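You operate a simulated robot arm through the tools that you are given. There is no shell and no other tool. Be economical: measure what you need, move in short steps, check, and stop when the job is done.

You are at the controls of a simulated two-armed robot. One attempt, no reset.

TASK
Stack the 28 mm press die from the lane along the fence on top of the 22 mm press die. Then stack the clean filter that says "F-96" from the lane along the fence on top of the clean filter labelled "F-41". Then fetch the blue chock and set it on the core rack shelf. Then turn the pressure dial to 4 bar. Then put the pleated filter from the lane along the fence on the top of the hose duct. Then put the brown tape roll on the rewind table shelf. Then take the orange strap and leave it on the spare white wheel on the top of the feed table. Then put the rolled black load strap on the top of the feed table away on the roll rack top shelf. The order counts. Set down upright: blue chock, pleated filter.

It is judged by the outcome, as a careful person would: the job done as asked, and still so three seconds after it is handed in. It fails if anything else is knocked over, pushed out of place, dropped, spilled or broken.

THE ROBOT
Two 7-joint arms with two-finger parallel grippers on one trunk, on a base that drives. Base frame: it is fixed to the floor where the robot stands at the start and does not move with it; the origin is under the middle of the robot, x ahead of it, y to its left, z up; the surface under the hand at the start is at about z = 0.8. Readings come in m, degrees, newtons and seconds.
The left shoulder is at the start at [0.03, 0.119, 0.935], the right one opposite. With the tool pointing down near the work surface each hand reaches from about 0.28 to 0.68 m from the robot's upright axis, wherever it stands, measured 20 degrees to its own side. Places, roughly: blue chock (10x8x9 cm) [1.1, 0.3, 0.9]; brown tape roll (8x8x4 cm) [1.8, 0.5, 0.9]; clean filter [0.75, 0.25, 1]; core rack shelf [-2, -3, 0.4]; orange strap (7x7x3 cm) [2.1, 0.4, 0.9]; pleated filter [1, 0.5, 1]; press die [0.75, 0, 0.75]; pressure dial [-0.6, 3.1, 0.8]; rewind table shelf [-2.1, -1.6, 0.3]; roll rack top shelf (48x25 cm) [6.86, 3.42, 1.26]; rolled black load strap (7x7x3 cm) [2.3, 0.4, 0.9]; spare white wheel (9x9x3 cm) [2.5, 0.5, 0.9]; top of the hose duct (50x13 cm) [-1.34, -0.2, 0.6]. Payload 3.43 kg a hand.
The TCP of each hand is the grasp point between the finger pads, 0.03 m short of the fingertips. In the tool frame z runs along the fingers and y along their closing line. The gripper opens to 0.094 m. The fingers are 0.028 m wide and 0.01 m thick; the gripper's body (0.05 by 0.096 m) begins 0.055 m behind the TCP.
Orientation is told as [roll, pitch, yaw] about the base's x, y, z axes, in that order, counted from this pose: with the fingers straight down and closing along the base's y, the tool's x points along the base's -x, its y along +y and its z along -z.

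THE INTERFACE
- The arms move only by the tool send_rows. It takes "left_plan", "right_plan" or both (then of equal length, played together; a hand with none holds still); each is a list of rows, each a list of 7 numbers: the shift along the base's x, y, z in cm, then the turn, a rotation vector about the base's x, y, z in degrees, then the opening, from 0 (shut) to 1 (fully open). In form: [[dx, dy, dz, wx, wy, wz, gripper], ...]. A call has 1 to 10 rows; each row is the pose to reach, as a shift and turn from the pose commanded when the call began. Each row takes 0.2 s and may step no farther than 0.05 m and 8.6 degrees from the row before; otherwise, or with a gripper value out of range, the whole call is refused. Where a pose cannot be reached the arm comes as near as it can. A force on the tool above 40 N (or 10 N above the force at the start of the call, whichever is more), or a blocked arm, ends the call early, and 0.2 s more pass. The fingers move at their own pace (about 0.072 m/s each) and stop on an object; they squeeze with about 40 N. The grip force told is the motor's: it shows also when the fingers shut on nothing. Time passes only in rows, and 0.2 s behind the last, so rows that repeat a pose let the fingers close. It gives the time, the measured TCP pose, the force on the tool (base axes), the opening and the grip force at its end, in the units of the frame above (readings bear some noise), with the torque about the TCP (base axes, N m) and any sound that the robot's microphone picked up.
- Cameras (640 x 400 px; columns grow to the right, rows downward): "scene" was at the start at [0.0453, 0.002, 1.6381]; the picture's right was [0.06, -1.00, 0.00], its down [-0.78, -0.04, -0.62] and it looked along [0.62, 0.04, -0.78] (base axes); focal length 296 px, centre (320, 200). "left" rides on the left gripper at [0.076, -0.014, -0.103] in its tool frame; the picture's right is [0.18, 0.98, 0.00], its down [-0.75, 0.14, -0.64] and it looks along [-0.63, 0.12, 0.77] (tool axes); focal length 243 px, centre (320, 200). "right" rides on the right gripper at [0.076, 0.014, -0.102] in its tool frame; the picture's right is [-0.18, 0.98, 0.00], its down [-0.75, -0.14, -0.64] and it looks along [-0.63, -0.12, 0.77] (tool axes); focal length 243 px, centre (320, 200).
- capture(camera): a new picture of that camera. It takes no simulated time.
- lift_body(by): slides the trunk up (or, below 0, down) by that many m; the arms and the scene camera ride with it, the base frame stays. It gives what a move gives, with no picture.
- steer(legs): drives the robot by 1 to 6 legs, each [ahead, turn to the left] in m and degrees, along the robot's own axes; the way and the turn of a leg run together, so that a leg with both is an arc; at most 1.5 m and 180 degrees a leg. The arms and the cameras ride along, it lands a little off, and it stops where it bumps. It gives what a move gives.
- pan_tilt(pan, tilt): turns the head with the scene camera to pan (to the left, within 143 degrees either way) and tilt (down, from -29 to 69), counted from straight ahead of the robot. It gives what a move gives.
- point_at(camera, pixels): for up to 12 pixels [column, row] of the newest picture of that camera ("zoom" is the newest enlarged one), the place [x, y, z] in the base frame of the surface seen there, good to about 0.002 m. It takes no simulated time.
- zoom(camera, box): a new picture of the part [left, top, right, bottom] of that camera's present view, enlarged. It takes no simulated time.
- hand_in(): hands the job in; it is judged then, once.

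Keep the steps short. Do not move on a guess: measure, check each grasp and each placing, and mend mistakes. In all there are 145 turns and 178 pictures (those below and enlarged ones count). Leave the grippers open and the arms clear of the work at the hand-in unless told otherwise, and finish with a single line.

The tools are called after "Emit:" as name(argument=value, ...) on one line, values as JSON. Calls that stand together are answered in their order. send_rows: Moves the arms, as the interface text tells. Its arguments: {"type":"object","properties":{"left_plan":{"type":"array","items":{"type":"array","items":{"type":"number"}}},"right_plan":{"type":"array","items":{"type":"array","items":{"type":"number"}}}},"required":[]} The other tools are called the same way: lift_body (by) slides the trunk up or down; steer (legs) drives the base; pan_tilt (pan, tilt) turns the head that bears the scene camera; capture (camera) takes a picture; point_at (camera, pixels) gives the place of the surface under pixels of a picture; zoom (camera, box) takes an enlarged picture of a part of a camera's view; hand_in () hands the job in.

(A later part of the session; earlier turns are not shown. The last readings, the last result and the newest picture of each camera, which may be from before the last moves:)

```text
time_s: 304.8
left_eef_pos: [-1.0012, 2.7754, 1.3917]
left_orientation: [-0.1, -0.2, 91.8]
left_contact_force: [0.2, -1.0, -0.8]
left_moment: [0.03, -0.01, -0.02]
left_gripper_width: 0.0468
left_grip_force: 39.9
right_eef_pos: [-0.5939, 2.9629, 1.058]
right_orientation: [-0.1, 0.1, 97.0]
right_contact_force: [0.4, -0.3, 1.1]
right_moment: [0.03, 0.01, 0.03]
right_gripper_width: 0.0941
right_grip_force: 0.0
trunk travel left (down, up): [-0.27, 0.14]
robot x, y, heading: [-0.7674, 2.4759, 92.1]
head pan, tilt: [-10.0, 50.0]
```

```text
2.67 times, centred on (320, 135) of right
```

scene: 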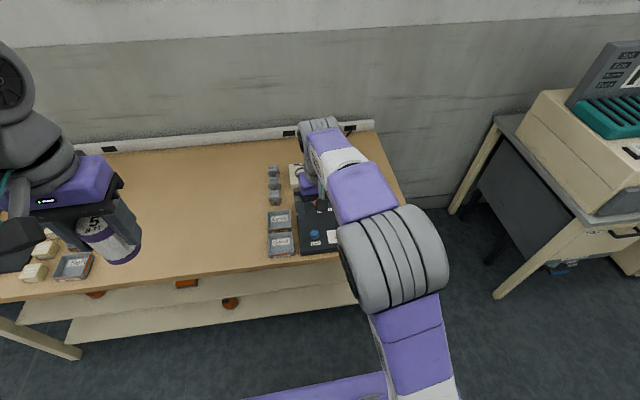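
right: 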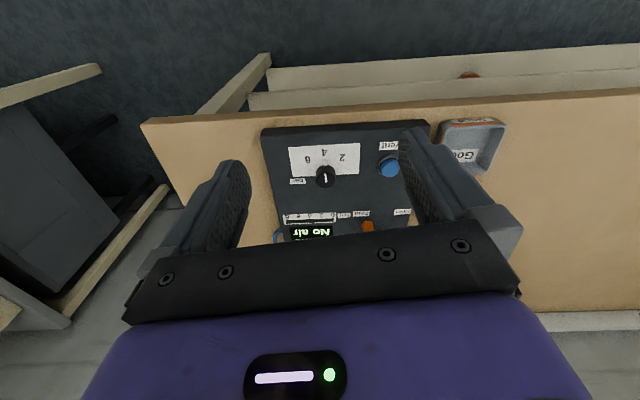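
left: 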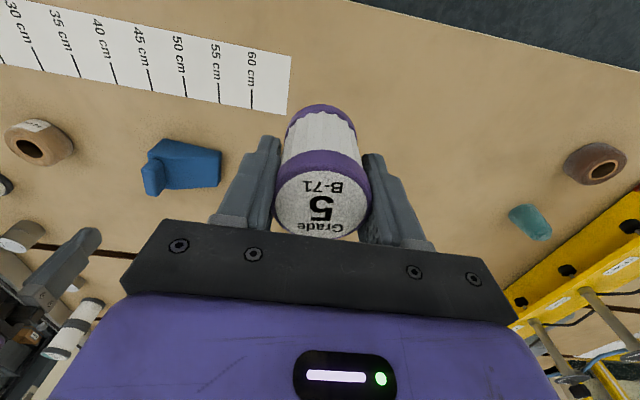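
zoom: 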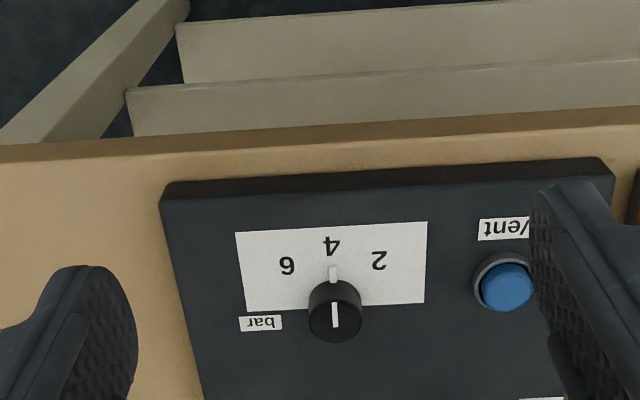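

Dial reads 4. Now drive to the hose duct (behind the start position) with the filter in the left hand.

Emit:
steer(legs=[[-0.9, 0], [0, -92], [0.42, 0], [0, -90], [1.5, 0], [0, -90]])

Emit:
pan_tilt(pan=10, tilt=42)

Emit:
capture(camera="scene")

```text
time_s: 330.2
left_eef_pos: [-0.6165, -0.1409, 1.3921]
left_orientation: [-0.2, -0.1, -179.9]
left_contact_force: [-0.5, -0.6, -0.9]
left_moment: [0.01, 0.02, 0.0]
left_gripper_width: 0.0471
left_grip_force: 40.3
right_eef_pos: [-0.7919, 0.2736, 1.0565]
right_orientation: [0.0, 0.0, -174.5]
right_contact_force: [0.8, -0.2, 0.1]
right_moment: [-0.02, 0.02, 0.0]
right_gripper_width: 0.0942
right_grip_force: 0.1
trunk travel left (down, up): [-0.27, 0.14]
robot x, y, heading: [-0.3071, 0.0855, -179.9]
head pan, tilt: [-10.0, 50.0]
```

```text
time_s: 331.1
left_eef_pos: [-0.6157, -0.1411, 1.3916]
left_orientation: [-0.1, -0.1, -179.9]
left_contact_force: [0.4, 0.3, -0.3]
left_moment: [0.04, 0.0, 0.03]
left_gripper_width: 0.0469
left_grip_force: 39.8
right_eef_pos: [-0.7916, 0.273, 1.0576]
right_orientation: [0.0, 0.0, -174.7]
right_contact_force: [-0.1, -0.1, 0.6]
right_moment: [0.01, -0.02, -0.01]
right_gripper_width: 0.0941
right_grip_force: 0.0
trunk travel left (down, up): [-0.27, 0.14]
robot x, y, heading: [-0.3095, 0.0848, -179.8]
head pan, tilt: [10.0, 42.0]
```

```text
84 pictures are left
```

scene: 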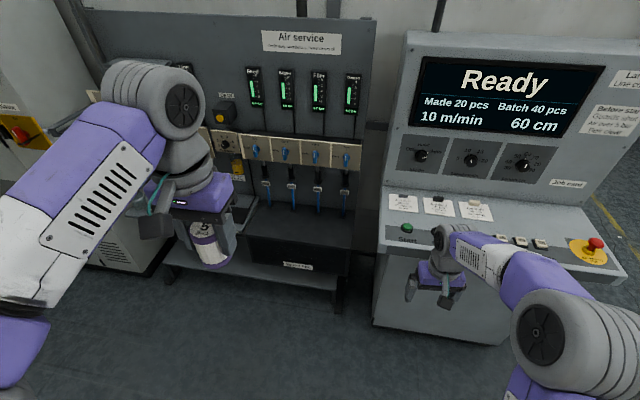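

Emit:
point_at(camera="scene", pixels=[[262, 240], [330, 245], [355, 240], [300, 215], [340, 215], [260, 215], [248, 265], [380, 235], [376, 325], [500, 335], [320, 190], [270, 205]])

Emit:
zoom(camera="scene", box=[200, 130, 400, 300])

```text
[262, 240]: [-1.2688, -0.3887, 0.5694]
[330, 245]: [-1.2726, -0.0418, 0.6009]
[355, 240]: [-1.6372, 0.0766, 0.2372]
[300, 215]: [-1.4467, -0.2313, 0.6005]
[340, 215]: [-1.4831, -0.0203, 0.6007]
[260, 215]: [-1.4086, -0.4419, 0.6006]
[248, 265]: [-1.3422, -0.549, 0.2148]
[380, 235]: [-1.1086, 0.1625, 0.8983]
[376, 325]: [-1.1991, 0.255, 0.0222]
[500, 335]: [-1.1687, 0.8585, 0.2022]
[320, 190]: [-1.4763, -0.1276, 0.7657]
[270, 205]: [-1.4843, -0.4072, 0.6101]
```

```text
2.35 times, centred on (300, 215) of scene
```

zoom: 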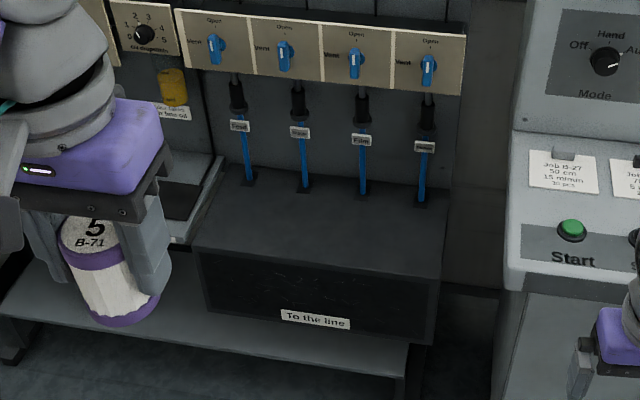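

Retract the right hand from the console side, then drive 0.41 m ahead.

Emit:
send_rows(right_plan=[[4, 0, 2.5, 0, 0, 0, 1], [8, 0, 5, 0, 0, 0, 1], [12, 0, 7.5, 0, 0, 0, 1], [16, 0, 10, 0, 0, 0, 1], [20, 0, 12, 0, 0, 0, 1]], left_plan=[[-1, 0, -3, 0, 0, 0, 0], [-2, 0, -6, 0, 0, 0, 0], [-3, 0, -9, 0, 0, 0, 0], [-4, 0, -12, 0, 0, 0, 0], [-5, 0, -15, 0, 0, 0, 0]])

Emit:
steer(legs=[[0.41, 0]])

Emit:
capture(camera="scene")

```text
time_s: 332.3
left_eef_pos: [-0.6652, -0.1414, 1.2424]
left_orientation: [-0.1, -0.2, -179.9]
left_contact_force: [-0.3, 0.7, -0.2]
left_moment: [0.01, -0.03, 0.02]
left_gripper_width: 0.0472
left_grip_force: 40.3
right_eef_pos: [-0.5894, 0.2723, 1.1784]
right_orientation: [0.0, 0.0, -174.6]
right_contact_force: [0.0, -0.3, -1.2]
right_moment: [0.03, 0.04, -0.01]
right_gripper_width: 0.0941
right_grip_force: 0.1
trunk travel left (down, up): [-0.27, 0.14]
robot x, y, heading: [-0.31, 0.0865, -180.0]
head pan, tilt: [10.0, 42.0]
```

```text
time_s: 334.8
left_eef_pos: [-1.073, -0.1453, 1.2419]
left_orientation: [-0.1, -0.1, -179.5]
left_contact_force: [-0.3, 0.9, -1.0]
left_moment: [-0.02, 0.01, 0.0]
left_gripper_width: 0.0472
left_grip_force: 39.7
right_eef_pos: [-1.0008, 0.2695, 1.1786]
right_orientation: [0.0, 0.0, -174.3]
right_contact_force: [-0.3, 0.1, 0.1]
right_moment: [0.0, -0.04, 0.03]
right_gripper_width: 0.0941
right_grip_force: 0.1
trunk travel left (down, up): [-0.27, 0.14]
robot x, y, heading: [-0.7152, 0.0858, -179.4]
head pan, tilt: [10.0, 42.0]
```

```text
82 pictures are left
```

scene: 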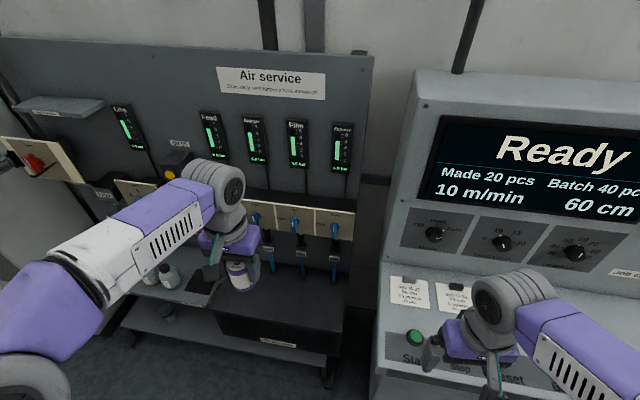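

Emit:
zoom(camera="scene", box=[200, 200, 380, 350])

Emit:
point_at(camera="scene", pixels=[[272, 270], [302, 275], [333, 280], [290, 300], [275, 295], [310, 310], [338, 310], [260, 310], [335, 225], [300, 225]])

```text
2.67 times, centred on (290, 275) of scene
```

zoom: 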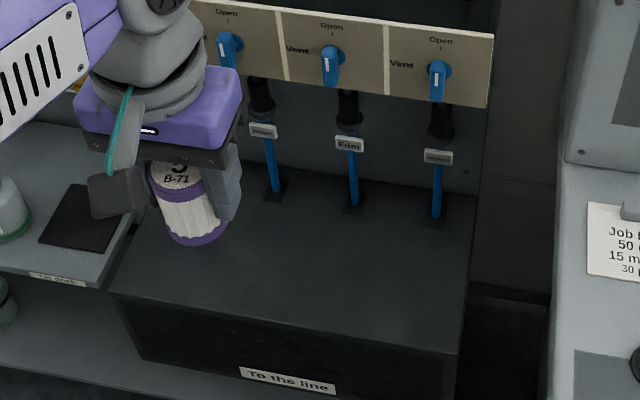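

```text
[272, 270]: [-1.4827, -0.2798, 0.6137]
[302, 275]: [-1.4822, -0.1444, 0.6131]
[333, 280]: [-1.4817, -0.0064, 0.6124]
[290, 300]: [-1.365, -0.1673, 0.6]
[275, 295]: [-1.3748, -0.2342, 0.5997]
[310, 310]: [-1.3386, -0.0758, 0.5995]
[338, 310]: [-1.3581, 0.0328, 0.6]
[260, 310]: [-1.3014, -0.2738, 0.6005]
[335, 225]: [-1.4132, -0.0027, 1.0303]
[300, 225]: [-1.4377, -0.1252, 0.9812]
```

Usable top z 0.600; hoses at x≈-1.48, valve handles at x≈-1.41. Target the filter at (-1.32, -0.19).

Emit:
send_rows(left_plan=[[-3, -0.5, -3.5, 0, 0, 0, 0], [-6, -1, -7, 0, 0, 0, 0], [-9, -1.5, -10.5, 0, 0, 0, 0], [-12, -2, -14, 0, 0, 0, 0], [-15, -2.5, -17.5, 0, 0, 0, 0], [-18, -3, -21, 0, 0, 0, 0], [-21, -3.6, -25, 0, 0, 0, 0], [-23, -4, -29, 0, 0, 0, 0], [-24.7, -4.5, -33, 0, 0, 0, 0], [-24.7, -4.5, -37.5, 0, 0, 0, 0]])

Emit:
send_rows(left_plan=[[0, 0, -4.5, 0, 0, 0, 0], [0, 0, -9, 0, 0, 0, 0], [0, 0, -13.5, 0, 0, 0, 0], [0, 0, -17, 0, 0, 0, 0]])

Emit:
capture(camera="left")

Emit:
zoom(camera="scene", box=[200, 200, 380, 350])

```text
refused: row 7 steps farther than a row can; nothing moved
```

```text
time_s: 335.8
left_eef_pos: [-1.0737, -0.1459, 1.0714]
left_orientation: [-0.1, -0.1, -179.6]
left_contact_force: [-0.3, -0.7, -0.2]
left_moment: [0.01, 0.0, -0.03]
left_gripper_width: 0.0468
left_grip_force: 39.6
right_eef_pos: [-1.0004, 0.2689, 1.1776]
right_orientation: [-0.1, 0.1, -174.2]
right_contact_force: [0.2, 0.6, 0.0]
right_moment: [-0.03, -0.03, 0.0]
right_gripper_width: 0.0939
right_grip_force: 0.0
trunk travel left (down, up): [-0.27, 0.14]
robot x, y, heading: [-0.7155, 0.0872, -179.5]
head pan, tilt: [10.0, 42.0]
```

```text
80 pictures are left
```

left: 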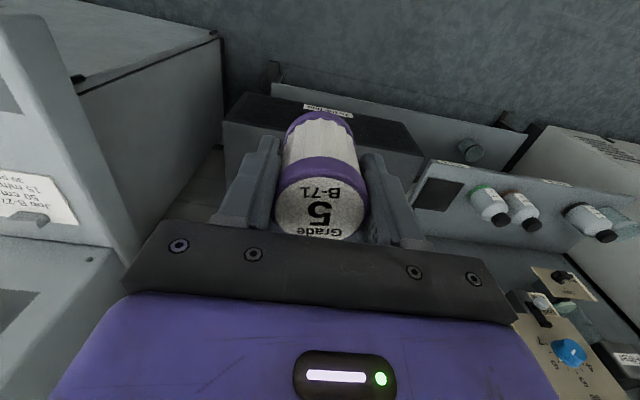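

```text
2.67 times, centred on (290, 275) of scene
```

zoom: 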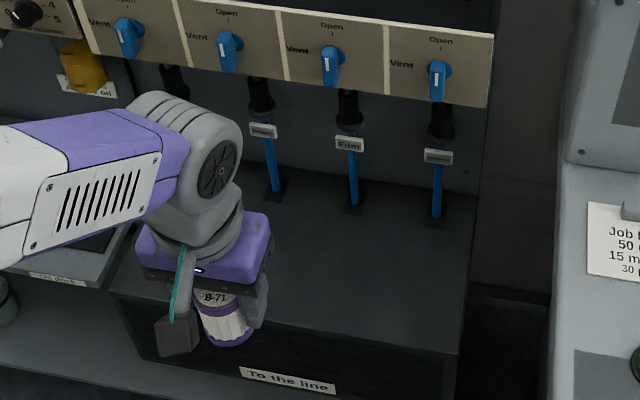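

One call was refused, only the plain descent ran; harmless. Now the diagonal move in equal steps.

Emit:
send_rows(left_plan=[[-2.46, -0.44, -3.4, 0, 0, 0, 0], [-4.92, -0.88, -6.8, 0, 0, 0, 0], [-7.38, -1.32, -10.2, 0, 0, 0, 0], [-9.84, -1.76, -13.6, 0, 0, 0, 0], [-12.3, -2.2, -17, 0, 0, 0, 0], [-14.76, -2.64, -20.4, 0, 0, 0, 0], [-17.22, -3.08, -23.8, 0, 0, 0, 0], [-19.68, -3.52, -27.2, 0, 0, 0, 0], [-22.14, -3.96, -30.6, 0, 0, 0, 0], [-24.6, -4.4, -34, 0, 0, 0, 0]])

Emit:
capture(camera="left")

Emit:
zoom(camera="scene", box=[200, 200, 380, 350])

```text
time_s: 338.0
left_eef_pos: [-1.3215, -0.1907, 0.735]
left_orientation: [-0.1, 0.0, -179.6]
left_contact_force: [-0.2, 0.7, 0.3]
left_moment: [0.02, -0.02, 0.03]
left_gripper_width: 0.0475
left_grip_force: 40.0
right_eef_pos: [-0.9996, 0.2682, 1.1783]
right_orientation: [-0.1, 0.1, -174.3]
right_contact_force: [-0.2, 0.6, 0.3]
right_moment: [0.0, -0.05, -0.04]
right_gripper_width: 0.0943
right_grip_force: 0.0
trunk travel left (down, up): [-0.27, 0.14]
robot x, y, heading: [-0.7172, 0.0824, -179.5]
head pan, tilt: [10.0, 42.0]
```

```text
78 pictures are left
```

left: 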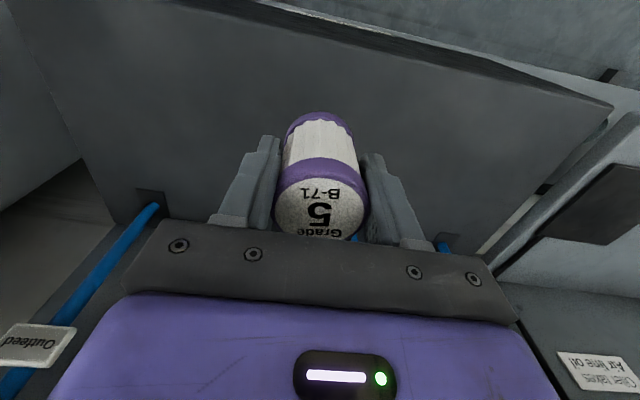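

```text
2.67 times, centred on (290, 275) of scene
```

zoom: 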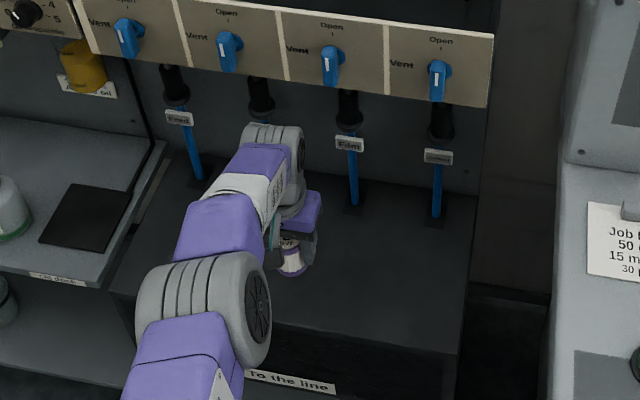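

Clear of the hoses. Lower to contact.

Emit:
send_rows(left_plan=[[0, 0, -4, 0, 0, 0, 0], [0, 0, -7, 0, 0, 0, 0], [0, 0, -8, 0, 0, 0, 0], [0, 0, -8.4, 0, 0, 0, 0]])

```text
time_s: 339.0
left_eef_pos: [-1.2915, -0.1869, 0.6601]
left_orientation: [-0.1, -0.1, -179.5]
left_contact_force: [0.0, -0.3, -1.0]
left_moment: [0.01, -0.01, 0.03]
left_gripper_width: 0.0472
left_grip_force: 40.5
left hand out of reach, approached as far as the arm can: row 1, 2, 3, 4
right_eef_pos: [-0.9994, 0.2691, 1.1783]
right_orientation: [0.0, 0.0, -174.2]
right_contact_force: [-0.6, -0.7, 0.1]
right_moment: [-0.01, 0.0, 0.01]
right_gripper_width: 0.0939
right_grip_force: 0.0
trunk travel left (down, up): [-0.27, 0.14]
robot x, y, heading: [-0.7136, 0.0833, -179.4]
head pan, tilt: [10.0, 42.0]
```

Just short of reach; raise the hand, lower the trunk 0.12 m, then retry.

Emit:
send_rows(left_plan=[[0, 0, 4.5, 0, 0, 0, 0], [0, 0, 9, 0, 0, 0, 0], [0, 0, 13.5, 0, 0, 0, 0], [0, 0, 18, 0, 0, 0, 0]])

Emit:
lift_body(by=-0.12)

```text
time_s: 340.0
left_eef_pos: [-1.2925, -0.1836, 0.8405]
left_orientation: [0.0, -0.2, -179.6]
left_contact_force: [-0.2, 0.3, -0.8]
left_moment: [0.02, 0.01, -0.01]
left_gripper_width: 0.0474
left_grip_force: 40.6
right_eef_pos: [-0.9989, 0.269, 1.1786]
right_orientation: [0.0, 0.0, -174.2]
right_contact_force: [-0.1, 0.1, -0.1]
right_moment: [0.02, 0.01, -0.01]
right_gripper_width: 0.0938
right_grip_force: 0.1
trunk travel left (down, up): [-0.27, 0.14]
robot x, y, heading: [-0.716, 0.0824, -179.5]
head pan, tilt: [10.0, 42.0]
```

```text
time_s: 341.5
left_eef_pos: [-1.2937, -0.1836, 0.7193]
left_orientation: [-0.1, 0.0, -179.6]
left_contact_force: [0.7, 0.7, -0.5]
left_moment: [0.03, -0.01, -0.02]
left_gripper_width: 0.0474
left_grip_force: 39.9
right_eef_pos: [-0.9993, 0.2675, 1.0577]
right_orientation: [-0.1, 0.0, -174.4]
right_contact_force: [-0.4, 0.5, 0.3]
right_moment: [0.02, 0.0, -0.03]
right_gripper_width: 0.0938
right_grip_force: 0.1
trunk travel left (down, up): [-0.15, 0.26]
robot x, y, heading: [-0.714, 0.081, -179.5]
head pan, tilt: [10.0, 42.0]
```

Emit:
send_rows(left_plan=[[-3, -0.3, 0, 0, 0, 0, 0], [-3, -0.3, -3, 0, 0, 0, 0], [-3, -0.3, -5.5, 0, 0, 0, 0], [-3, -0.3, -6.3, 0, 0, 0, 0], [-3, -0.3, -6.6, 0, 0, 0, 0]])

Emit:
zoom(camera="left", box=[200, 80, 440, 260])

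```text
time_s: 342.7
left_eef_pos: [-1.3248, -0.1871, 0.6534]
left_orientation: [-0.1, 0.0, -179.8]
left_contact_force: [0.0, 0.3, -0.8]
left_moment: [-0.05, 0.03, 0.01]
left_gripper_width: 0.0477
left_grip_force: 39.8
right_eef_pos: [-0.9993, 0.2683, 1.0594]
right_orientation: [0.0, -0.1, -174.3]
right_contact_force: [-0.2, 0.1, -0.3]
right_moment: [0.04, 0.03, -0.01]
right_gripper_width: 0.0937
right_grip_force: 0.1
trunk travel left (down, up): [-0.15, 0.26]
robot x, y, heading: [-0.7166, 0.0836, -179.5]
head pan, tilt: [10.0, 42.0]
```

```text
2.22 times, centred on (320, 170) of left
```

zoom: 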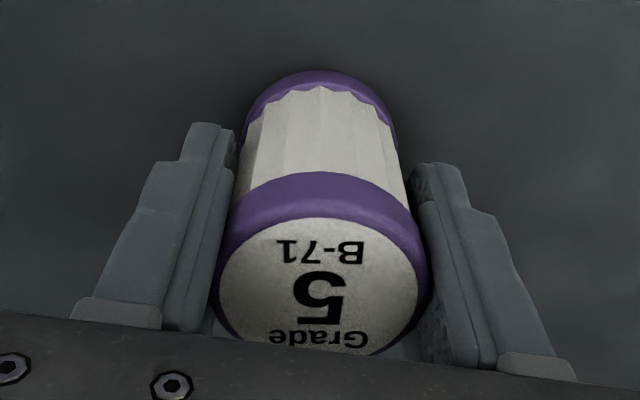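

Emit:
send_rows(left_plan=[[0, 0, -0.1, 0, 0, 0, 0], [0, 0, -0.2, 0, 0, 0, 0], [0, 0, -0.3, 0, 0, 0, 0]])

```text
time_s: 343.5
left_eef_pos: [-1.3251, -0.1876, 0.6518]
left_orientation: [-0.2, -0.3, -179.7]
left_contact_force: [-0.4, 0.9, 5.4]
left_moment: [0.03, -0.13, 0.0]
left_gripper_width: 0.0474
left_grip_force: 40.1
right_eef_pos: [-0.9995, 0.2702, 1.0579]
right_orientation: [0.0, 0.0, -174.4]
right_contact_force: [0.5, 0.0, 0.5]
right_moment: [-0.05, 0.0, 0.04]
right_gripper_width: 0.094
right_grip_force: 0.0
trunk travel left (down, up): [-0.15, 0.26]
robot x, y, heading: [-0.7152, 0.0832, -179.4]
head pan, tilt: [10.0, 42.0]
```

Contact. Open, rise straight up and draw back.

Emit:
send_rows(left_plan=[[0, 0, 0.1, 0, 0, 0, 0.6], [0, 0, 0.1, 0, 0, 0, 1], [0, 0, 0.1, 0, 0, 0, 1], [0, 0, 0.1, 0, 0, 0, 1], [0, 0, 4, 0, 0, 0, 1], [0, 0, 8.5, 0, 0, 0, 1], [1, 0, 13, 0, 0, 0, 1], [4, 0, 16.5, 0, 0, 0, 1], [8, 0, 19, 0, 0, 0, 1], [12, 0, 21, 0, 0, 0, 1]])

Emit:
capture(camera="scene")

```text
time_s: 345.7
left_eef_pos: [-1.2043, -0.1885, 0.861]
left_orientation: [-0.2, -0.3, -179.6]
left_contact_force: [0.7, 0.6, -0.5]
left_moment: [0.03, -0.01, 0.0]
left_gripper_width: 0.0941
left_grip_force: 0.1
right_eef_pos: [-0.9984, 0.2686, 1.0587]
right_orientation: [-0.1, 0.0, -174.2]
right_contact_force: [1.0, 0.7, -0.3]
right_moment: [0.0, 0.02, -0.01]
right_gripper_width: 0.0941
right_grip_force: 0.0
trunk travel left (down, up): [-0.15, 0.26]
robot x, y, heading: [-0.7154, 0.0818, -179.4]
head pan, tilt: [10.0, 42.0]
```

```text
75 pictures are left
```

scene: 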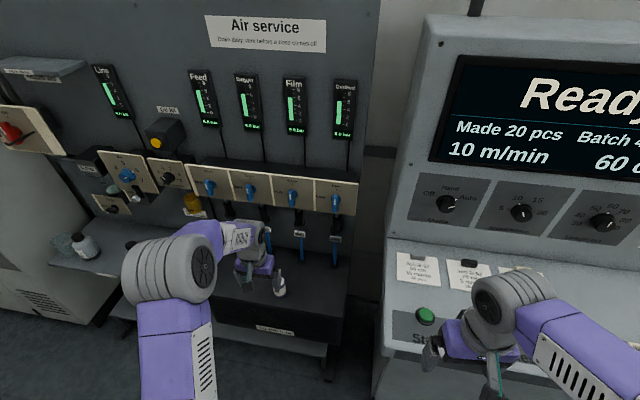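

Pleated filter stands upright on the duct. Next the brown tape roll: drive round to the table's left side near x≈1.75.

Emit:
steer(legs=[[-0.42, 0], [0, -90], [1.1, 0], [0, -90], [1.5, 0], [0.55, 0]])

Emit:
lift_body(by=0.12)

Emit:
steer(legs=[[0, -90]])

Emit:
pan_tilt(pan=10, tilt=45)

Emit:
capture(camera="scene")

```text
time_s: 370.8
left_eef_pos: [2.225, 1.5189, 0.8595]
left_orientation: [-0.1, 0.0, 1.8]
left_contact_force: [0.0, -0.8, -0.6]
left_moment: [0.02, -0.02, -0.04]
left_gripper_width: 0.0937
left_grip_force: 0.0
right_eef_pos: [2.0295, 1.0571, 1.0574]
right_orientation: [0.0, 0.0, 7.0]
right_contact_force: [1.2, -0.4, 0.1]
right_moment: [-0.01, 0.03, 0.0]
right_gripper_width: 0.0944
right_grip_force: 0.0
trunk travel left (down, up): [-0.15, 0.26]
robot x, y, heading: [1.7425, 1.2356, 1.8]
head pan, tilt: [10.0, 42.0]
```

```text
time_s: 372.3
left_eef_pos: [2.2242, 1.5192, 0.9805]
left_orientation: [-0.1, -0.1, 1.8]
left_contact_force: [-0.2, 0.3, -0.3]
left_moment: [-0.01, 0.02, 0.01]
left_gripper_width: 0.094
left_grip_force: 0.1
right_eef_pos: [2.0296, 1.0566, 1.1778]
right_orientation: [0.0, -0.1, 7.0]
right_contact_force: [0.6, 0.3, -0.6]
right_moment: [0.0, 0.02, 0.0]
right_gripper_width: 0.0939
right_grip_force: 0.1
trunk travel left (down, up): [-0.27, 0.14]
robot x, y, heading: [1.7459, 1.2335, 1.7]
head pan, tilt: [10.0, 42.0]
```

```text
time_s: 376.6
left_eef_pos: [2.0167, 0.7488, 0.981]
left_orientation: [-0.1, -0.1, -89.5]
left_contact_force: [0.1, 0.4, 0.6]
left_moment: [-0.02, 0.0, 0.02]
left_gripper_width: 0.0938
left_grip_force: 0.0
right_eef_pos: [1.5581, 0.9532, 1.1774]
right_orientation: [0.0, 0.0, -84.0]
right_contact_force: [-0.7, 0.6, 0.8]
right_moment: [-0.02, -0.04, -0.02]
right_gripper_width: 0.0942
right_grip_force: 0.0
trunk travel left (down, up): [-0.27, 0.14]
robot x, y, heading: [1.7481, 1.2347, -89.2]
head pan, tilt: [10.0, 42.0]
```

```text
time_s: 377.2
left_eef_pos: [2.0154, 0.7481, 0.9799]
left_orientation: [-0.1, -0.1, -89.4]
left_contact_force: [0.2, 0.1, 0.1]
left_moment: [-0.01, 0.03, 0.01]
left_gripper_width: 0.0939
left_grip_force: 0.0
right_eef_pos: [1.5596, 0.9525, 1.1773]
right_orientation: [0.0, 0.0, -84.1]
right_contact_force: [-0.8, 0.4, -0.2]
right_moment: [-0.03, 0.02, 0.0]
right_gripper_width: 0.094
right_grip_force: 0.0
trunk travel left (down, up): [-0.27, 0.14]
robot x, y, heading: [1.7462, 1.2341, -89.3]
head pan, tilt: [10.0, 45.0]
```

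```text
74 pictures are left
```

scene: 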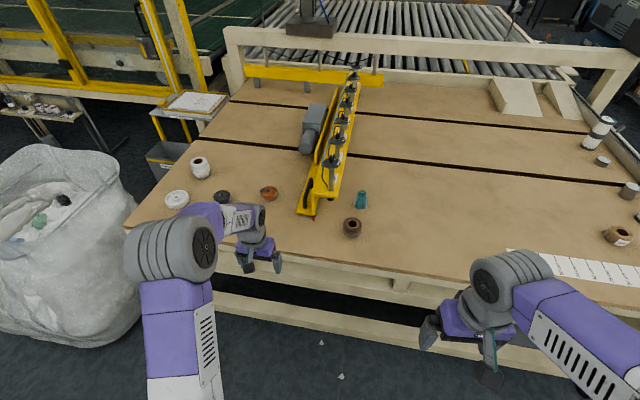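

Brown roll at (352,227), orange strap (268,192), black strap (222,196), white wheel (177,200). Measuring all.

Emit:
zoom(camera="scene", box=[325, 200, 381, 240])

Emit:
point_at(camera="scene", pixels=[[352, 219], [343, 224], [361, 224], [352, 236], [268, 190], [222, 193], [177, 198], [200, 162], [318, 212], [300, 210], [125, 226], [105, 215]])

Emit:
zoom(camera="scene", box=[150, 150, 310, 250])

```text
10.00 times, centred on (353, 220) of scene
```

zoom: 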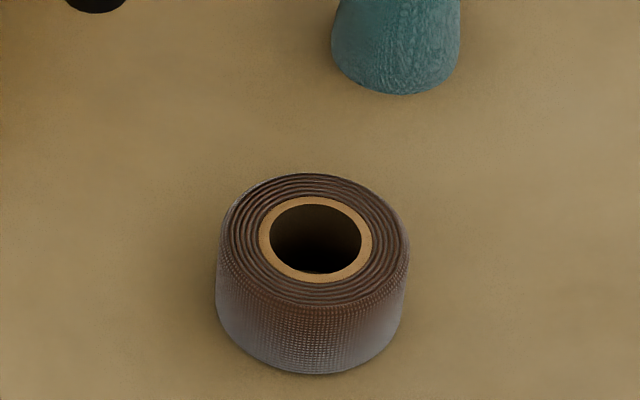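

```text
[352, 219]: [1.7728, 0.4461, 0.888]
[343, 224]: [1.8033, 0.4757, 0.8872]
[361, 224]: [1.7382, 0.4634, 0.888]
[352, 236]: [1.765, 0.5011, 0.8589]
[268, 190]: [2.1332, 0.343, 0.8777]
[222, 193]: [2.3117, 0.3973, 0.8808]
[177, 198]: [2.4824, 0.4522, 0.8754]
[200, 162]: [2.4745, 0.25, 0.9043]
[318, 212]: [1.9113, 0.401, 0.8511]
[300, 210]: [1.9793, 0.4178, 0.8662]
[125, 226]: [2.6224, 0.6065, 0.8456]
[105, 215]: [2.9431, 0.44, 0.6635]
```

```text
4.00 times, centred on (230, 200) of scene
```

zoom: 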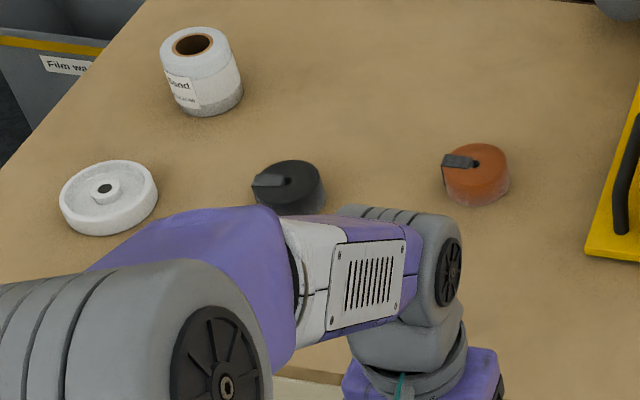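

Drive 0.1 m closer, then bring the right hand over and pitch it 70° for a side grip across the roll.

Emit:
steer(legs=[[0.1, -0.8]])

Emit:
send_rows(right_plan=[[3.5, -1.6, 0, 0, 0, -1, 1], [7, -3.2, 0, 0, 0, -2, 1], [10.5, -4.8, 0, 0, 0, -3, 1], [14, -6.4, 0, 0, 0, -4, 1], [17.5, -8, 0, 0, 0, -5, 1], [21, -10, 0, 0, 0, -5.5, 1]], left_plan=[[1, 1, 3, 0, 0, 0, 1], [2, 2, 6, 0, 0, 0, 1], [3, 3, 9, 0, 0, 0, 1], [4, 4, 12, 0, 0, 0, 1], [5, 5, 15, 0, 0, 0, 1], [5, 6, 18, 0, 0, 0, 1]])

Emit:
send_rows(right_plan=[[0, 0, -1, -7.8, 0, 0, 1], [0, 0, -2, -15.6, 0, 0, 1], [0, 0, -3, -23.4, 0, 0, 1], [0, 0, -4, -31.2, 0, 0, 1], [0, 0, -6, -39, 0, 0, 1], [0, 0, -8, -46.8, 0, 0, 1], [0, 0, -10, -54.6, 0, 0, 1], [0, 0, -12, -62.4, 0, 0, 1], [0, 0, -14, -70, 0, 0, 1]])

Emit:
capture(camera="scene")

Emit:
zoom(camera="scene", box=[310, 210, 406, 270])

```text
time_s: 378.4
left_eef_pos: [2.0106, 0.6453, 0.9817]
left_orientation: [-0.1, -0.2, -90.1]
left_contact_force: [0.1, -0.7, -0.2]
left_moment: [-0.01, 0.0, -0.02]
left_gripper_width: 0.0942
left_grip_force: 0.0
right_eef_pos: [1.5553, 0.8554, 1.1774]
right_orientation: [0.0, -0.1, -84.9]
right_contact_force: [0.9, -1.4, -0.3]
right_moment: [0.04, 0.01, 0.01]
right_gripper_width: 0.094
right_grip_force: 0.0
trunk travel left (down, up): [-0.27, 0.14]
robot x, y, heading: [1.7401, 1.1363, -90.2]
head pan, tilt: [10.0, 45.0]
```

```text
time_s: 379.8
left_eef_pos: [2.062, 0.7065, 1.1594]
left_orientation: [-0.1, 0.0, -90.1]
left_contact_force: [0.2, 0.1, -0.1]
left_moment: [0.01, -0.01, -0.02]
left_gripper_width: 0.094
left_grip_force: 0.0
right_eef_pos: [1.7674, 0.7563, 1.1783]
right_orientation: [-0.1, 0.0, -90.4]
right_contact_force: [0.6, -0.4, 0.3]
right_moment: [0.01, 0.02, 0.02]
right_gripper_width: 0.0939
right_grip_force: 0.1
trunk travel left (down, up): [-0.27, 0.14]
robot x, y, heading: [1.7458, 1.1336, -90.3]
head pan, tilt: [10.0, 45.0]
```

```text
time_s: 381.8
left_eef_pos: [2.0615, 0.7061, 1.1583]
left_orientation: [-0.1, -0.1, -90.2]
left_contact_force: [0.7, 0.1, 0.1]
left_moment: [-0.01, 0.03, -0.02]
left_gripper_width: 0.0943
left_grip_force: 0.1
right_eef_pos: [1.7656, 0.7574, 1.0371]
right_orientation: [1.1, -70.1, -90.9]
right_contact_force: [-0.7, -1.4, -0.4]
right_moment: [0.01, 0.0, -0.01]
right_gripper_width: 0.0939
right_grip_force: 0.0
trunk travel left (down, up): [-0.27, 0.14]
robot x, y, heading: [1.744, 1.1397, -90.3]
head pan, tilt: [10.0, 45.0]
```

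```text
71 pictures are left
```

scene: 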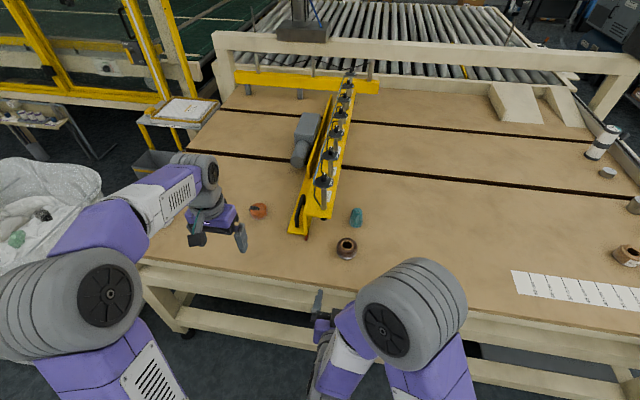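

```text
6.67 times, centred on (358, 240) of scene
```

zoom: 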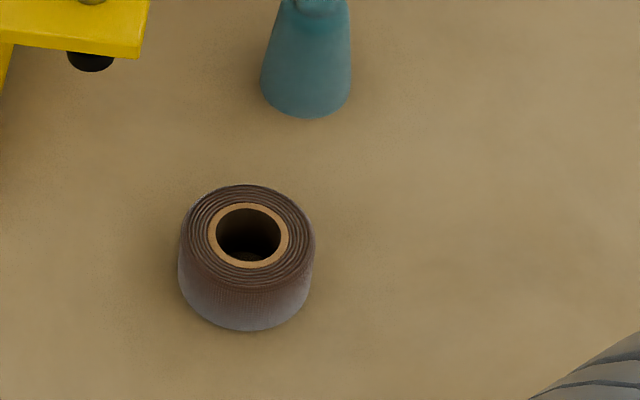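

Emit:
point_at(camera="zoom", pixels=[[185, 234], [311, 236], [248, 188], [248, 286], [213, 235], [284, 236], [248, 206], [248, 264], [305, 112], [80, 60]])

```text
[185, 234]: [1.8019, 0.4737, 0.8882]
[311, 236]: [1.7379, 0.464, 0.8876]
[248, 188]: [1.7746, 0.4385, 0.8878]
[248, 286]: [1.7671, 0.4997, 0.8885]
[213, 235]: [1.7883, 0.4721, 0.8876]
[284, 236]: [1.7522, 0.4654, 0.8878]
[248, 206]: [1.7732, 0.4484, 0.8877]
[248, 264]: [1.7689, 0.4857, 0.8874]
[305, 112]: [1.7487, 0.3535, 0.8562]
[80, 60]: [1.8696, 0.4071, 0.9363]
```

Roll centre (1.771, 0.468), Ø≈70 mm. To keep the hand camera off the table edge I'll use 50° pitch. Move above it.

Emit:
send_rows(right_plan=[[0, -4, 0, 7, 0, 0, 1], [0, -8.5, 0, 14, 0, 0, 1], [0.3, -13, 0, 20, 0, 0, 1], [0.5, -17.5, 0, 20, 0, 0, 1], [0.5, -22, 0, 20, 0, 0, 1], [0.5, -26, -2, 20, 0, 0, 1], [0.5, -28.5, -5, 20, 0, 0, 1], [0.5, -28.5, -8, 20, 0, 0, 1]])

Emit:
zoom(camera="right", box=[120, 60, 520, 310])

Emit:
zoom(camera="scene", box=[290, 200, 418, 280])

```text
time_s: 383.6
left_eef_pos: [2.0606, 0.707, 1.1576]
left_orientation: [-0.1, -0.1, -90.1]
left_contact_force: [1.4, -0.7, -0.3]
left_moment: [0.02, 0.01, 0.0]
left_gripper_width: 0.0939
left_grip_force: 0.0
right_eef_pos: [1.7683, 0.4712, 0.957]
right_orientation: [0.4, -50.0, -90.4]
right_contact_force: [1.0, 0.3, -0.3]
right_moment: [0.01, -0.01, -0.02]
right_gripper_width: 0.094
right_grip_force: 0.0
trunk travel left (down, up): [-0.27, 0.14]
robot x, y, heading: [1.7396, 1.1362, -90.2]
head pan, tilt: [10.0, 45.0]
```

```text
1.60 times, centred on (320, 185) of right
```

zoom: 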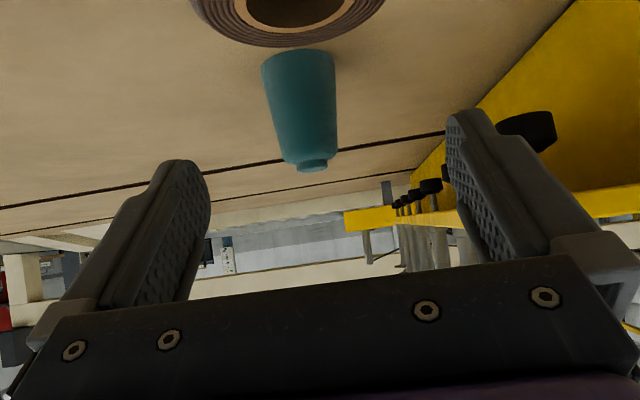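

```text
5.00 times, centred on (354, 240) of scene
```

zoom: 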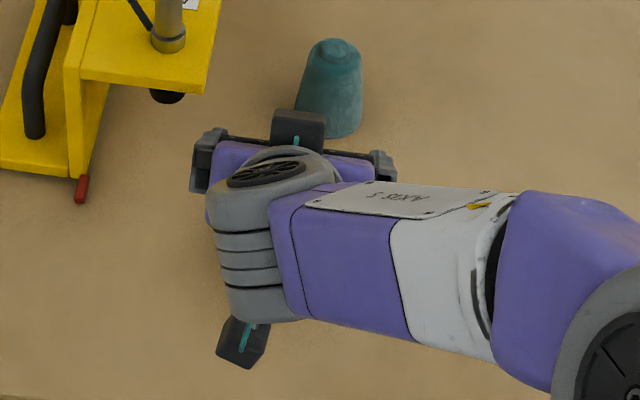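

Straddling position is good. Descend 7.5 cm and close.

Emit:
send_rows(right_plan=[[0.25, 0, -3, 0, 0, 0, 1], [0.25, 0, -6, 0, 0, 0, 1], [0.25, 0, -7.4, 0, 0, 0, 1], [0.25, 0, -7.4, 0, 0, 0, 1], [0.25, 0, -7.4, 0, 0, 0, 0.6], [0.25, 0, -7.4, 0, 0, 0, 0.3], [0.25, 0, -7.4, 0, 0, 0, 0], [0.25, 0, -7.4, 0, 0, 0, 0]])

Emit:
zoom(camera="right", box=[120, 20, 520, 270])

```text
time_s: 385.4
left_eef_pos: [2.0608, 0.706, 1.1592]
left_orientation: [0.1, -0.1, -90.0]
left_contact_force: [0.8, -0.1, 0.2]
left_moment: [0.0, 0.01, 0.03]
left_gripper_width: 0.0939
left_grip_force: 0.0
right_eef_pos: [1.7712, 0.4713, 0.8845]
right_orientation: [0.4, -50.0, -90.6]
right_contact_force: [0.1, 0.2, 0.7]
right_moment: [0.01, -0.04, -0.01]
right_gripper_width: 0.0705
right_grip_force: 39.4
trunk travel left (down, up): [-0.27, 0.14]
robot x, y, heading: [1.7433, 1.1359, -90.3]
head pan, tilt: [10.0, 45.0]
```

```text
1.60 times, centred on (320, 145) of right
```

zoom: 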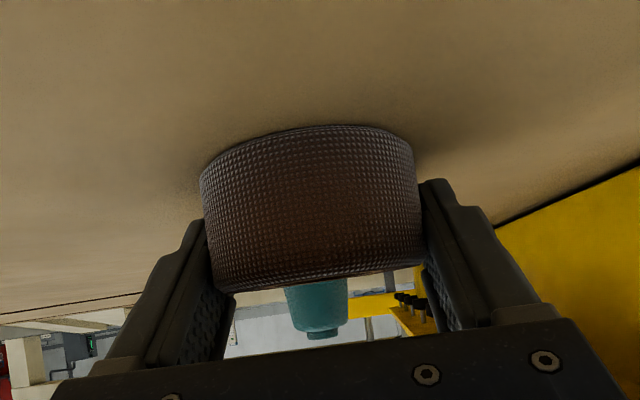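

Gripped (70 mm). Lift, draw in, and drive to the rewind table corridor.

Emit:
send_rows(right_plan=[[0, 0, 3, 0, 0, 0, 0], [0, 0, 7, 0, 0, 0, 0], [0, 2, 11.5, 0, 0, 0, 0], [0, 5, 15, 0, 0, 0, 0], [-1, 9, 17, 0, 0, 0, 0], [-2, 13, 18, 0, 0, 0, 0], [-4, 17, 18, 0, 0, 0, 0], [-6, 20, 18, 0, 0, 0, 0]])

Emit:
steer(legs=[[-0.4, 0], [0, -89.7], [1.5, 0], [1.5, 0], [1.5, 0], [0.15, 0]])

Emit:
capture(camera="right")

```text
time_s: 387.2
left_eef_pos: [2.0603, 0.7074, 1.1594]
left_orientation: [0.0, -0.1, -90.0]
left_contact_force: [0.6, 0.1, 0.5]
left_moment: [-0.02, -0.01, -0.06]
left_gripper_width: 0.0943
left_grip_force: 0.1
right_eef_pos: [1.7128, 0.6708, 1.0635]
right_orientation: [0.3, -50.0, -90.5]
right_contact_force: [0.3, 0.4, -0.6]
right_moment: [0.01, -0.03, -0.01]
right_gripper_width: 0.0703
right_grip_force: 39.9
trunk travel left (down, up): [-0.27, 0.14]
robot x, y, heading: [1.7419, 1.1344, -89.9]
head pan, tilt: [10.0, 45.0]
```

```text
time_s: 415.4
left_eef_pos: [-3.2985, 1.4757, 1.1588]
left_orientation: [-0.1, -0.1, 177.4]
left_contact_force: [0.1, 0.9, 0.2]
left_moment: [-0.03, -0.03, 0.0]
left_gripper_width: 0.0939
left_grip_force: 0.0
right_eef_pos: [-3.3206, 1.8237, 1.0633]
right_orientation: [0.4, -49.9, 177.0]
right_contact_force: [0.6, 0.7, -1.5]
right_moment: [-0.03, -0.01, -0.03]
right_gripper_width: 0.0693
right_grip_force: 39.5
trunk travel left (down, up): [-0.27, 0.14]
robot x, y, heading: [-2.8545, 1.7738, 177.4]
head pan, tilt: [10.0, 45.0]
```

```text
66 pictures are left
```

right: 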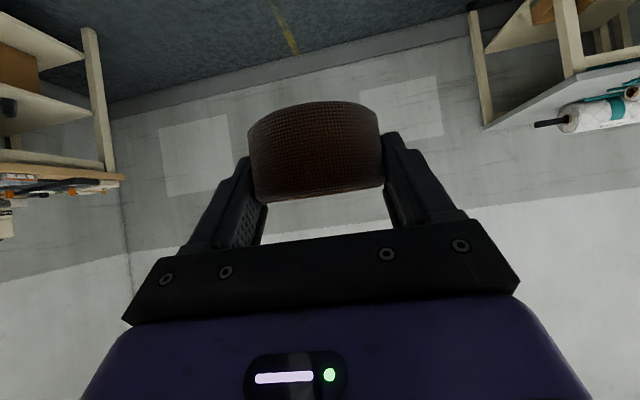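

Emit:
steer(legs=[[0.18, 0], [0, 92.6], [1.5, 0], [1.5, 0], [0.35, 0], [0, 90]])

Emit:
pan_tilt(pan=0, tilt=45)

Emit:
capture(camera="scene")

```text
time_s: 440.5
left_eef_pos: [-2.6947, -1.255, 1.1582]
left_orientation: [-0.1, -0.1, -0.8]
left_contact_force: [0.1, 0.2, 0.1]
left_moment: [0.01, -0.01, -0.01]
left_gripper_width: 0.0938
left_grip_force: 0.1
right_eef_pos: [-2.6638, -1.603, 1.0628]
right_orientation: [0.4, -49.9, -1.2]
right_contact_force: [-0.1, 0.1, 0.0]
right_moment: [-0.02, 0.02, -0.02]
right_gripper_width: 0.0687
right_grip_force: 39.5
trunk travel left (down, up): [-0.27, 0.14]
robot x, y, heading: [-3.1307, -1.5666, -0.9]
head pan, tilt: [10.0, 45.0]
```

```text
time_s: 441.2
left_eef_pos: [-2.6951, -1.2548, 1.1582]
left_orientation: [-0.1, -0.1, -0.8]
left_contact_force: [-0.1, -0.2, -0.1]
left_moment: [0.02, -0.01, 0.02]
left_gripper_width: 0.0941
left_grip_force: 0.1
right_eef_pos: [-2.6646, -1.6026, 1.0641]
right_orientation: [0.5, -50.0, -1.2]
right_contact_force: [0.0, 0.3, -0.5]
right_moment: [-0.01, 0.02, 0.0]
right_gripper_width: 0.0688
right_grip_force: 40.0
trunk travel left (down, up): [-0.27, 0.14]
robot x, y, heading: [-3.1269, -1.5672, -0.8]
head pan, tilt: [0.0, 45.0]
```

```text
65 pictures are left
```

scene: 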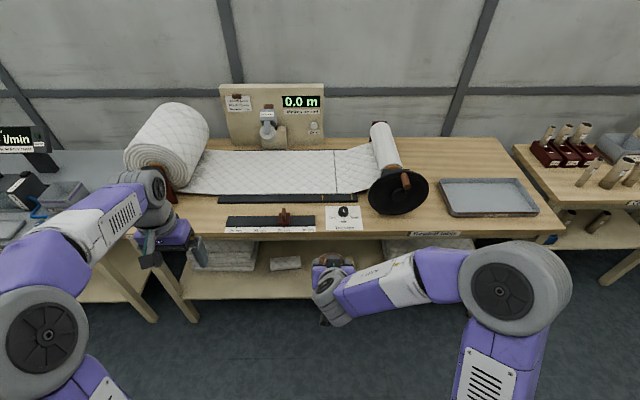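

Emit:
zoom(camera="scene", box=[180, 220, 480, 340])

Emit:
point_at(camera="scene", pixels=[[285, 258], [300, 270], [325, 250], [350, 250], [260, 285], [365, 250], [255, 250], [390, 245], [190, 300], [330, 233], [240, 280], [375, 260]])

Emit:
capture(camera="right")

```text
2.13 times, centred on (330, 280) of scene
```

zoom: 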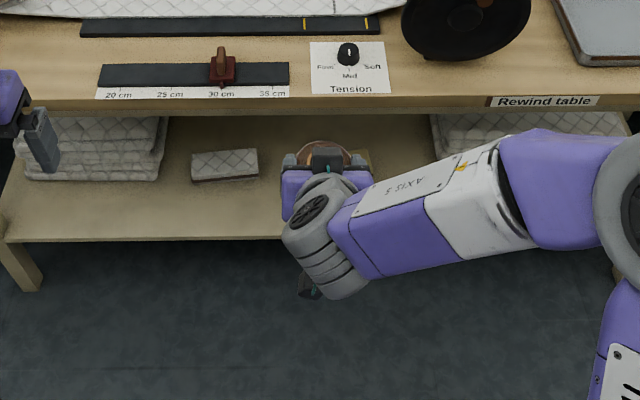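

```text
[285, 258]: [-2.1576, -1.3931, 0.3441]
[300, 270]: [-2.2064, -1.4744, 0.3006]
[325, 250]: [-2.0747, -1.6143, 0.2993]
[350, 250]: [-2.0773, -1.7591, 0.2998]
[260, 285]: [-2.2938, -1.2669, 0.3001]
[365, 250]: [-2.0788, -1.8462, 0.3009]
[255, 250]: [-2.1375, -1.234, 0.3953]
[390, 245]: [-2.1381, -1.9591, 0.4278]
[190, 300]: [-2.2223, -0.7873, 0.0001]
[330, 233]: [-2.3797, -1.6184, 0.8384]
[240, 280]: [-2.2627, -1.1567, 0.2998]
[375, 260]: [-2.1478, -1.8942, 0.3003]
```

```text
63 pictures are left
```

right: 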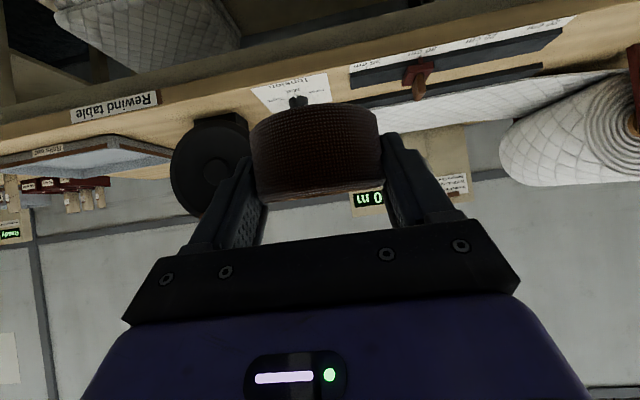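

Free shelf space (z 0.30) at y≈-1.5…-1.85, x≈-2.33…-2.08. Raise the left hand, lower the trunk and right hand in front of the table.

Emit:
send_rows(left_plan=[[-1, 0, 4.5, 0, 0, 0, 1], [-2, 0, 9, 0, 0, 0, 1], [-3, 0, 13.5, 0, 0, 0, 1], [-4, 0, 18, 0, 0, 0, 1], [-5, 0, 22.5, 0, 0, 0, 1], [-6, 0, 26, 0, 0, 0, 1], [-6, 0, 26, 0, 0, 0, 1], [-6, 0, 26, 0, 0, 0, 1], [-6, 0, 26, 0, 0, 0, 1]], right_plan=[[0, 0, -4.5, 0, 0, 0, 0], [0, 0, -9, 0, 0, 0, 0], [0, 0, -13.5, 0, 0, 0, 0], [0, 0, -18, 0, 0, 0, 0], [0, 0, -22.5, 0, 0, 0, 0], [0, 0, -27, 0, 0, 0, 0], [0, 0, -31.5, 0, 0, 0, 0], [0, 0, -36, 0, 0, 0, 0], [0, 0, -40, 0, 0, 0, 0]])

Emit:
lift_body(by=-0.26)

Emit:
capture(camera="scene")

```text
time_s: 443.2
left_eef_pos: [-2.7494, -1.2531, 1.4035]
left_orientation: [-0.1, -0.1, -0.8]
left_contact_force: [-0.5, 0.2, -0.1]
left_moment: [-0.01, 0.0, 0.02]
left_gripper_width: 0.0939
left_grip_force: 0.0
left hand out of reach, approached as far as the arm can: row 6, 7, 8, 9
right_eef_pos: [-2.661, -1.602, 0.6613]
right_orientation: [0.4, -50.0, -1.1]
right_contact_force: [0.1, 0.2, -0.6]
right_moment: [0.0, 0.01, 0.03]
right_gripper_width: 0.0685
right_grip_force: 39.4
trunk travel left (down, up): [-0.27, 0.14]
robot x, y, heading: [-3.1298, -1.5678, -0.7]
head pan, tilt: [0.0, 45.0]
```

```text
time_s: 445.9
left_eef_pos: [-2.7494, -1.2528, 1.1436]
left_orientation: [0.0, -0.3, -0.8]
left_contact_force: [-0.2, 0.3, 1.8]
left_moment: [0.01, 0.01, 0.02]
left_gripper_width: 0.0938
left_grip_force: 0.0
right_eef_pos: [-2.6618, -1.6019, 0.4008]
right_orientation: [0.4, -49.9, -1.1]
right_contact_force: [0.8, -0.1, -0.3]
right_moment: [0.0, -0.03, 0.02]
right_gripper_width: 0.0686
right_grip_force: 39.5
trunk travel left (down, up): [-0.01, 0.4]
robot x, y, heading: [-3.1363, -1.5637, -0.9]
head pan, tilt: [0.0, 45.0]
```

```text
62 pictures are left
```

scene: 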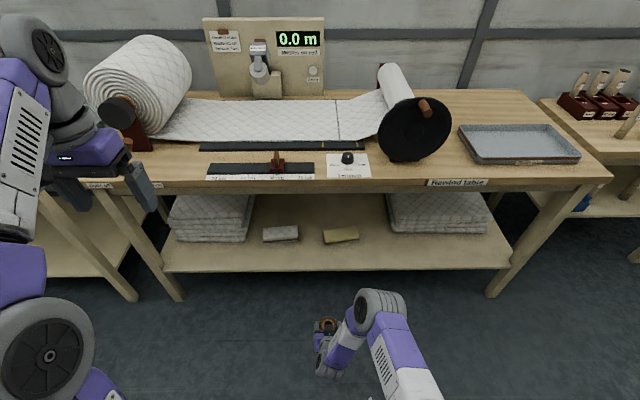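

Emit:
zoom(camera="scene", box=[240, 190, 500, 280])

Emit:
point_at(camera="scene", pixels=[[326, 238], [357, 235], [341, 244], [299, 240], [375, 225], [375, 245], [375, 262], [390, 235], [440, 236], [386, 215], [310, 240]])

```text
2.46 times, centred on (370, 235) of scene
```

zoom: 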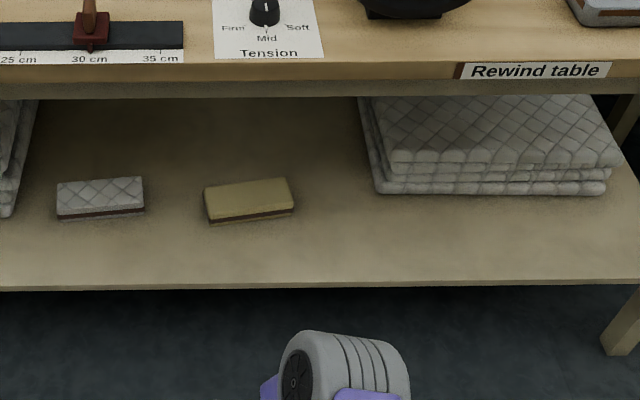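

```text
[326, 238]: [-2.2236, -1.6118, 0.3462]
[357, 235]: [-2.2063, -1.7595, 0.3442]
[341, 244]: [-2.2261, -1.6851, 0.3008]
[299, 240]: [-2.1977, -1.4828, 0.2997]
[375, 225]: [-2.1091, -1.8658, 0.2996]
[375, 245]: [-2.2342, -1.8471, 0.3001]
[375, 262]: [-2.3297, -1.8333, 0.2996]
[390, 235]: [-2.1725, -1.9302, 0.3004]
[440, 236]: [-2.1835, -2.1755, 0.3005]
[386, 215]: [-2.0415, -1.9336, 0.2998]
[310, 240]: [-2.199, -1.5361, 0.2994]
```

Good free spot: centre (-2.25, -1.87), between the yellow pad and the folded mats. Drive 0.25 m ahead and move across.

Emit:
steer(legs=[[0.25, 0.5]])

Emit:
send_rows(right_plan=[[0, -4.5, 0, 0, 0, 0, 0], [0, -9, 0, 0, 0, 0, 0], [0, -13.5, 0, 0, 0, 0, 0], [0, -18, 0, 0, 0, 0, 0], [0, -22.5, 0, 0, 0, 0, 0], [0, -26.5, 0, 0, 0, 0, 0]])

Emit:
capture(camera="scene")

```text
time_s: 447.7
left_eef_pos: [-2.5045, -1.2507, 1.1421]
left_orientation: [-0.1, -0.1, -0.2]
left_contact_force: [0.4, -0.9, 0.1]
left_moment: [-0.01, 0.02, 0.04]
left_gripper_width: 0.094
left_grip_force: 0.1
right_eef_pos: [-2.4109, -1.5976, 0.4014]
right_orientation: [0.4, -50.0, -0.5]
right_contact_force: [-0.2, -0.1, -1.4]
right_moment: [-0.06, 0.0, -0.03]
right_gripper_width: 0.0684
right_grip_force: 40.2
trunk travel left (down, up): [-0.01, 0.4]
robot x, y, heading: [-2.8785, -1.5685, -0.1]
head pan, tilt: [0.0, 45.0]
```

```text
time_s: 449.1
left_eef_pos: [-2.5043, -1.2512, 1.1422]
left_orientation: [-0.1, -0.1, -0.2]
left_contact_force: [-0.1, -1.3, 0.0]
left_moment: [0.04, 0.04, 0.02]
left_gripper_width: 0.0937
left_grip_force: 0.1
right_eef_pos: [-2.3769, -1.7316, 0.3902]
right_orientation: [-8.7, -48.9, 0.7]
right_contact_force: [-0.5, -0.1, -0.3]
right_moment: [0.02, 0.04, -0.01]
right_gripper_width: 0.0686
right_grip_force: 39.8
right hand out of reach, approached as far as the arm can: row 1, 2, 3, 4, 5, 6
trunk travel left (down, up): [-0.01, 0.4]
robot x, y, heading: [-2.8797, -1.5661, -0.2]
head pan, tilt: [0.0, 45.0]
```

```text
60 pictures are left
```

scene: 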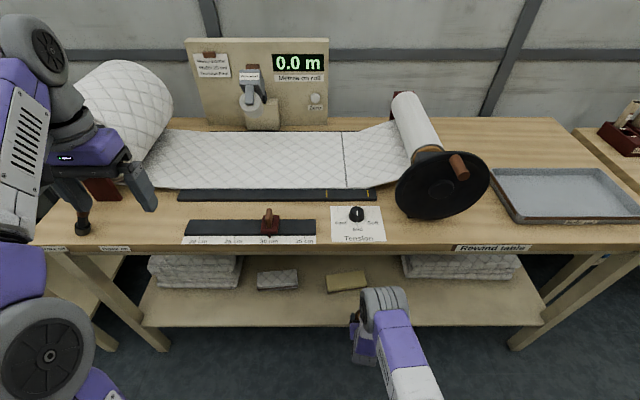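

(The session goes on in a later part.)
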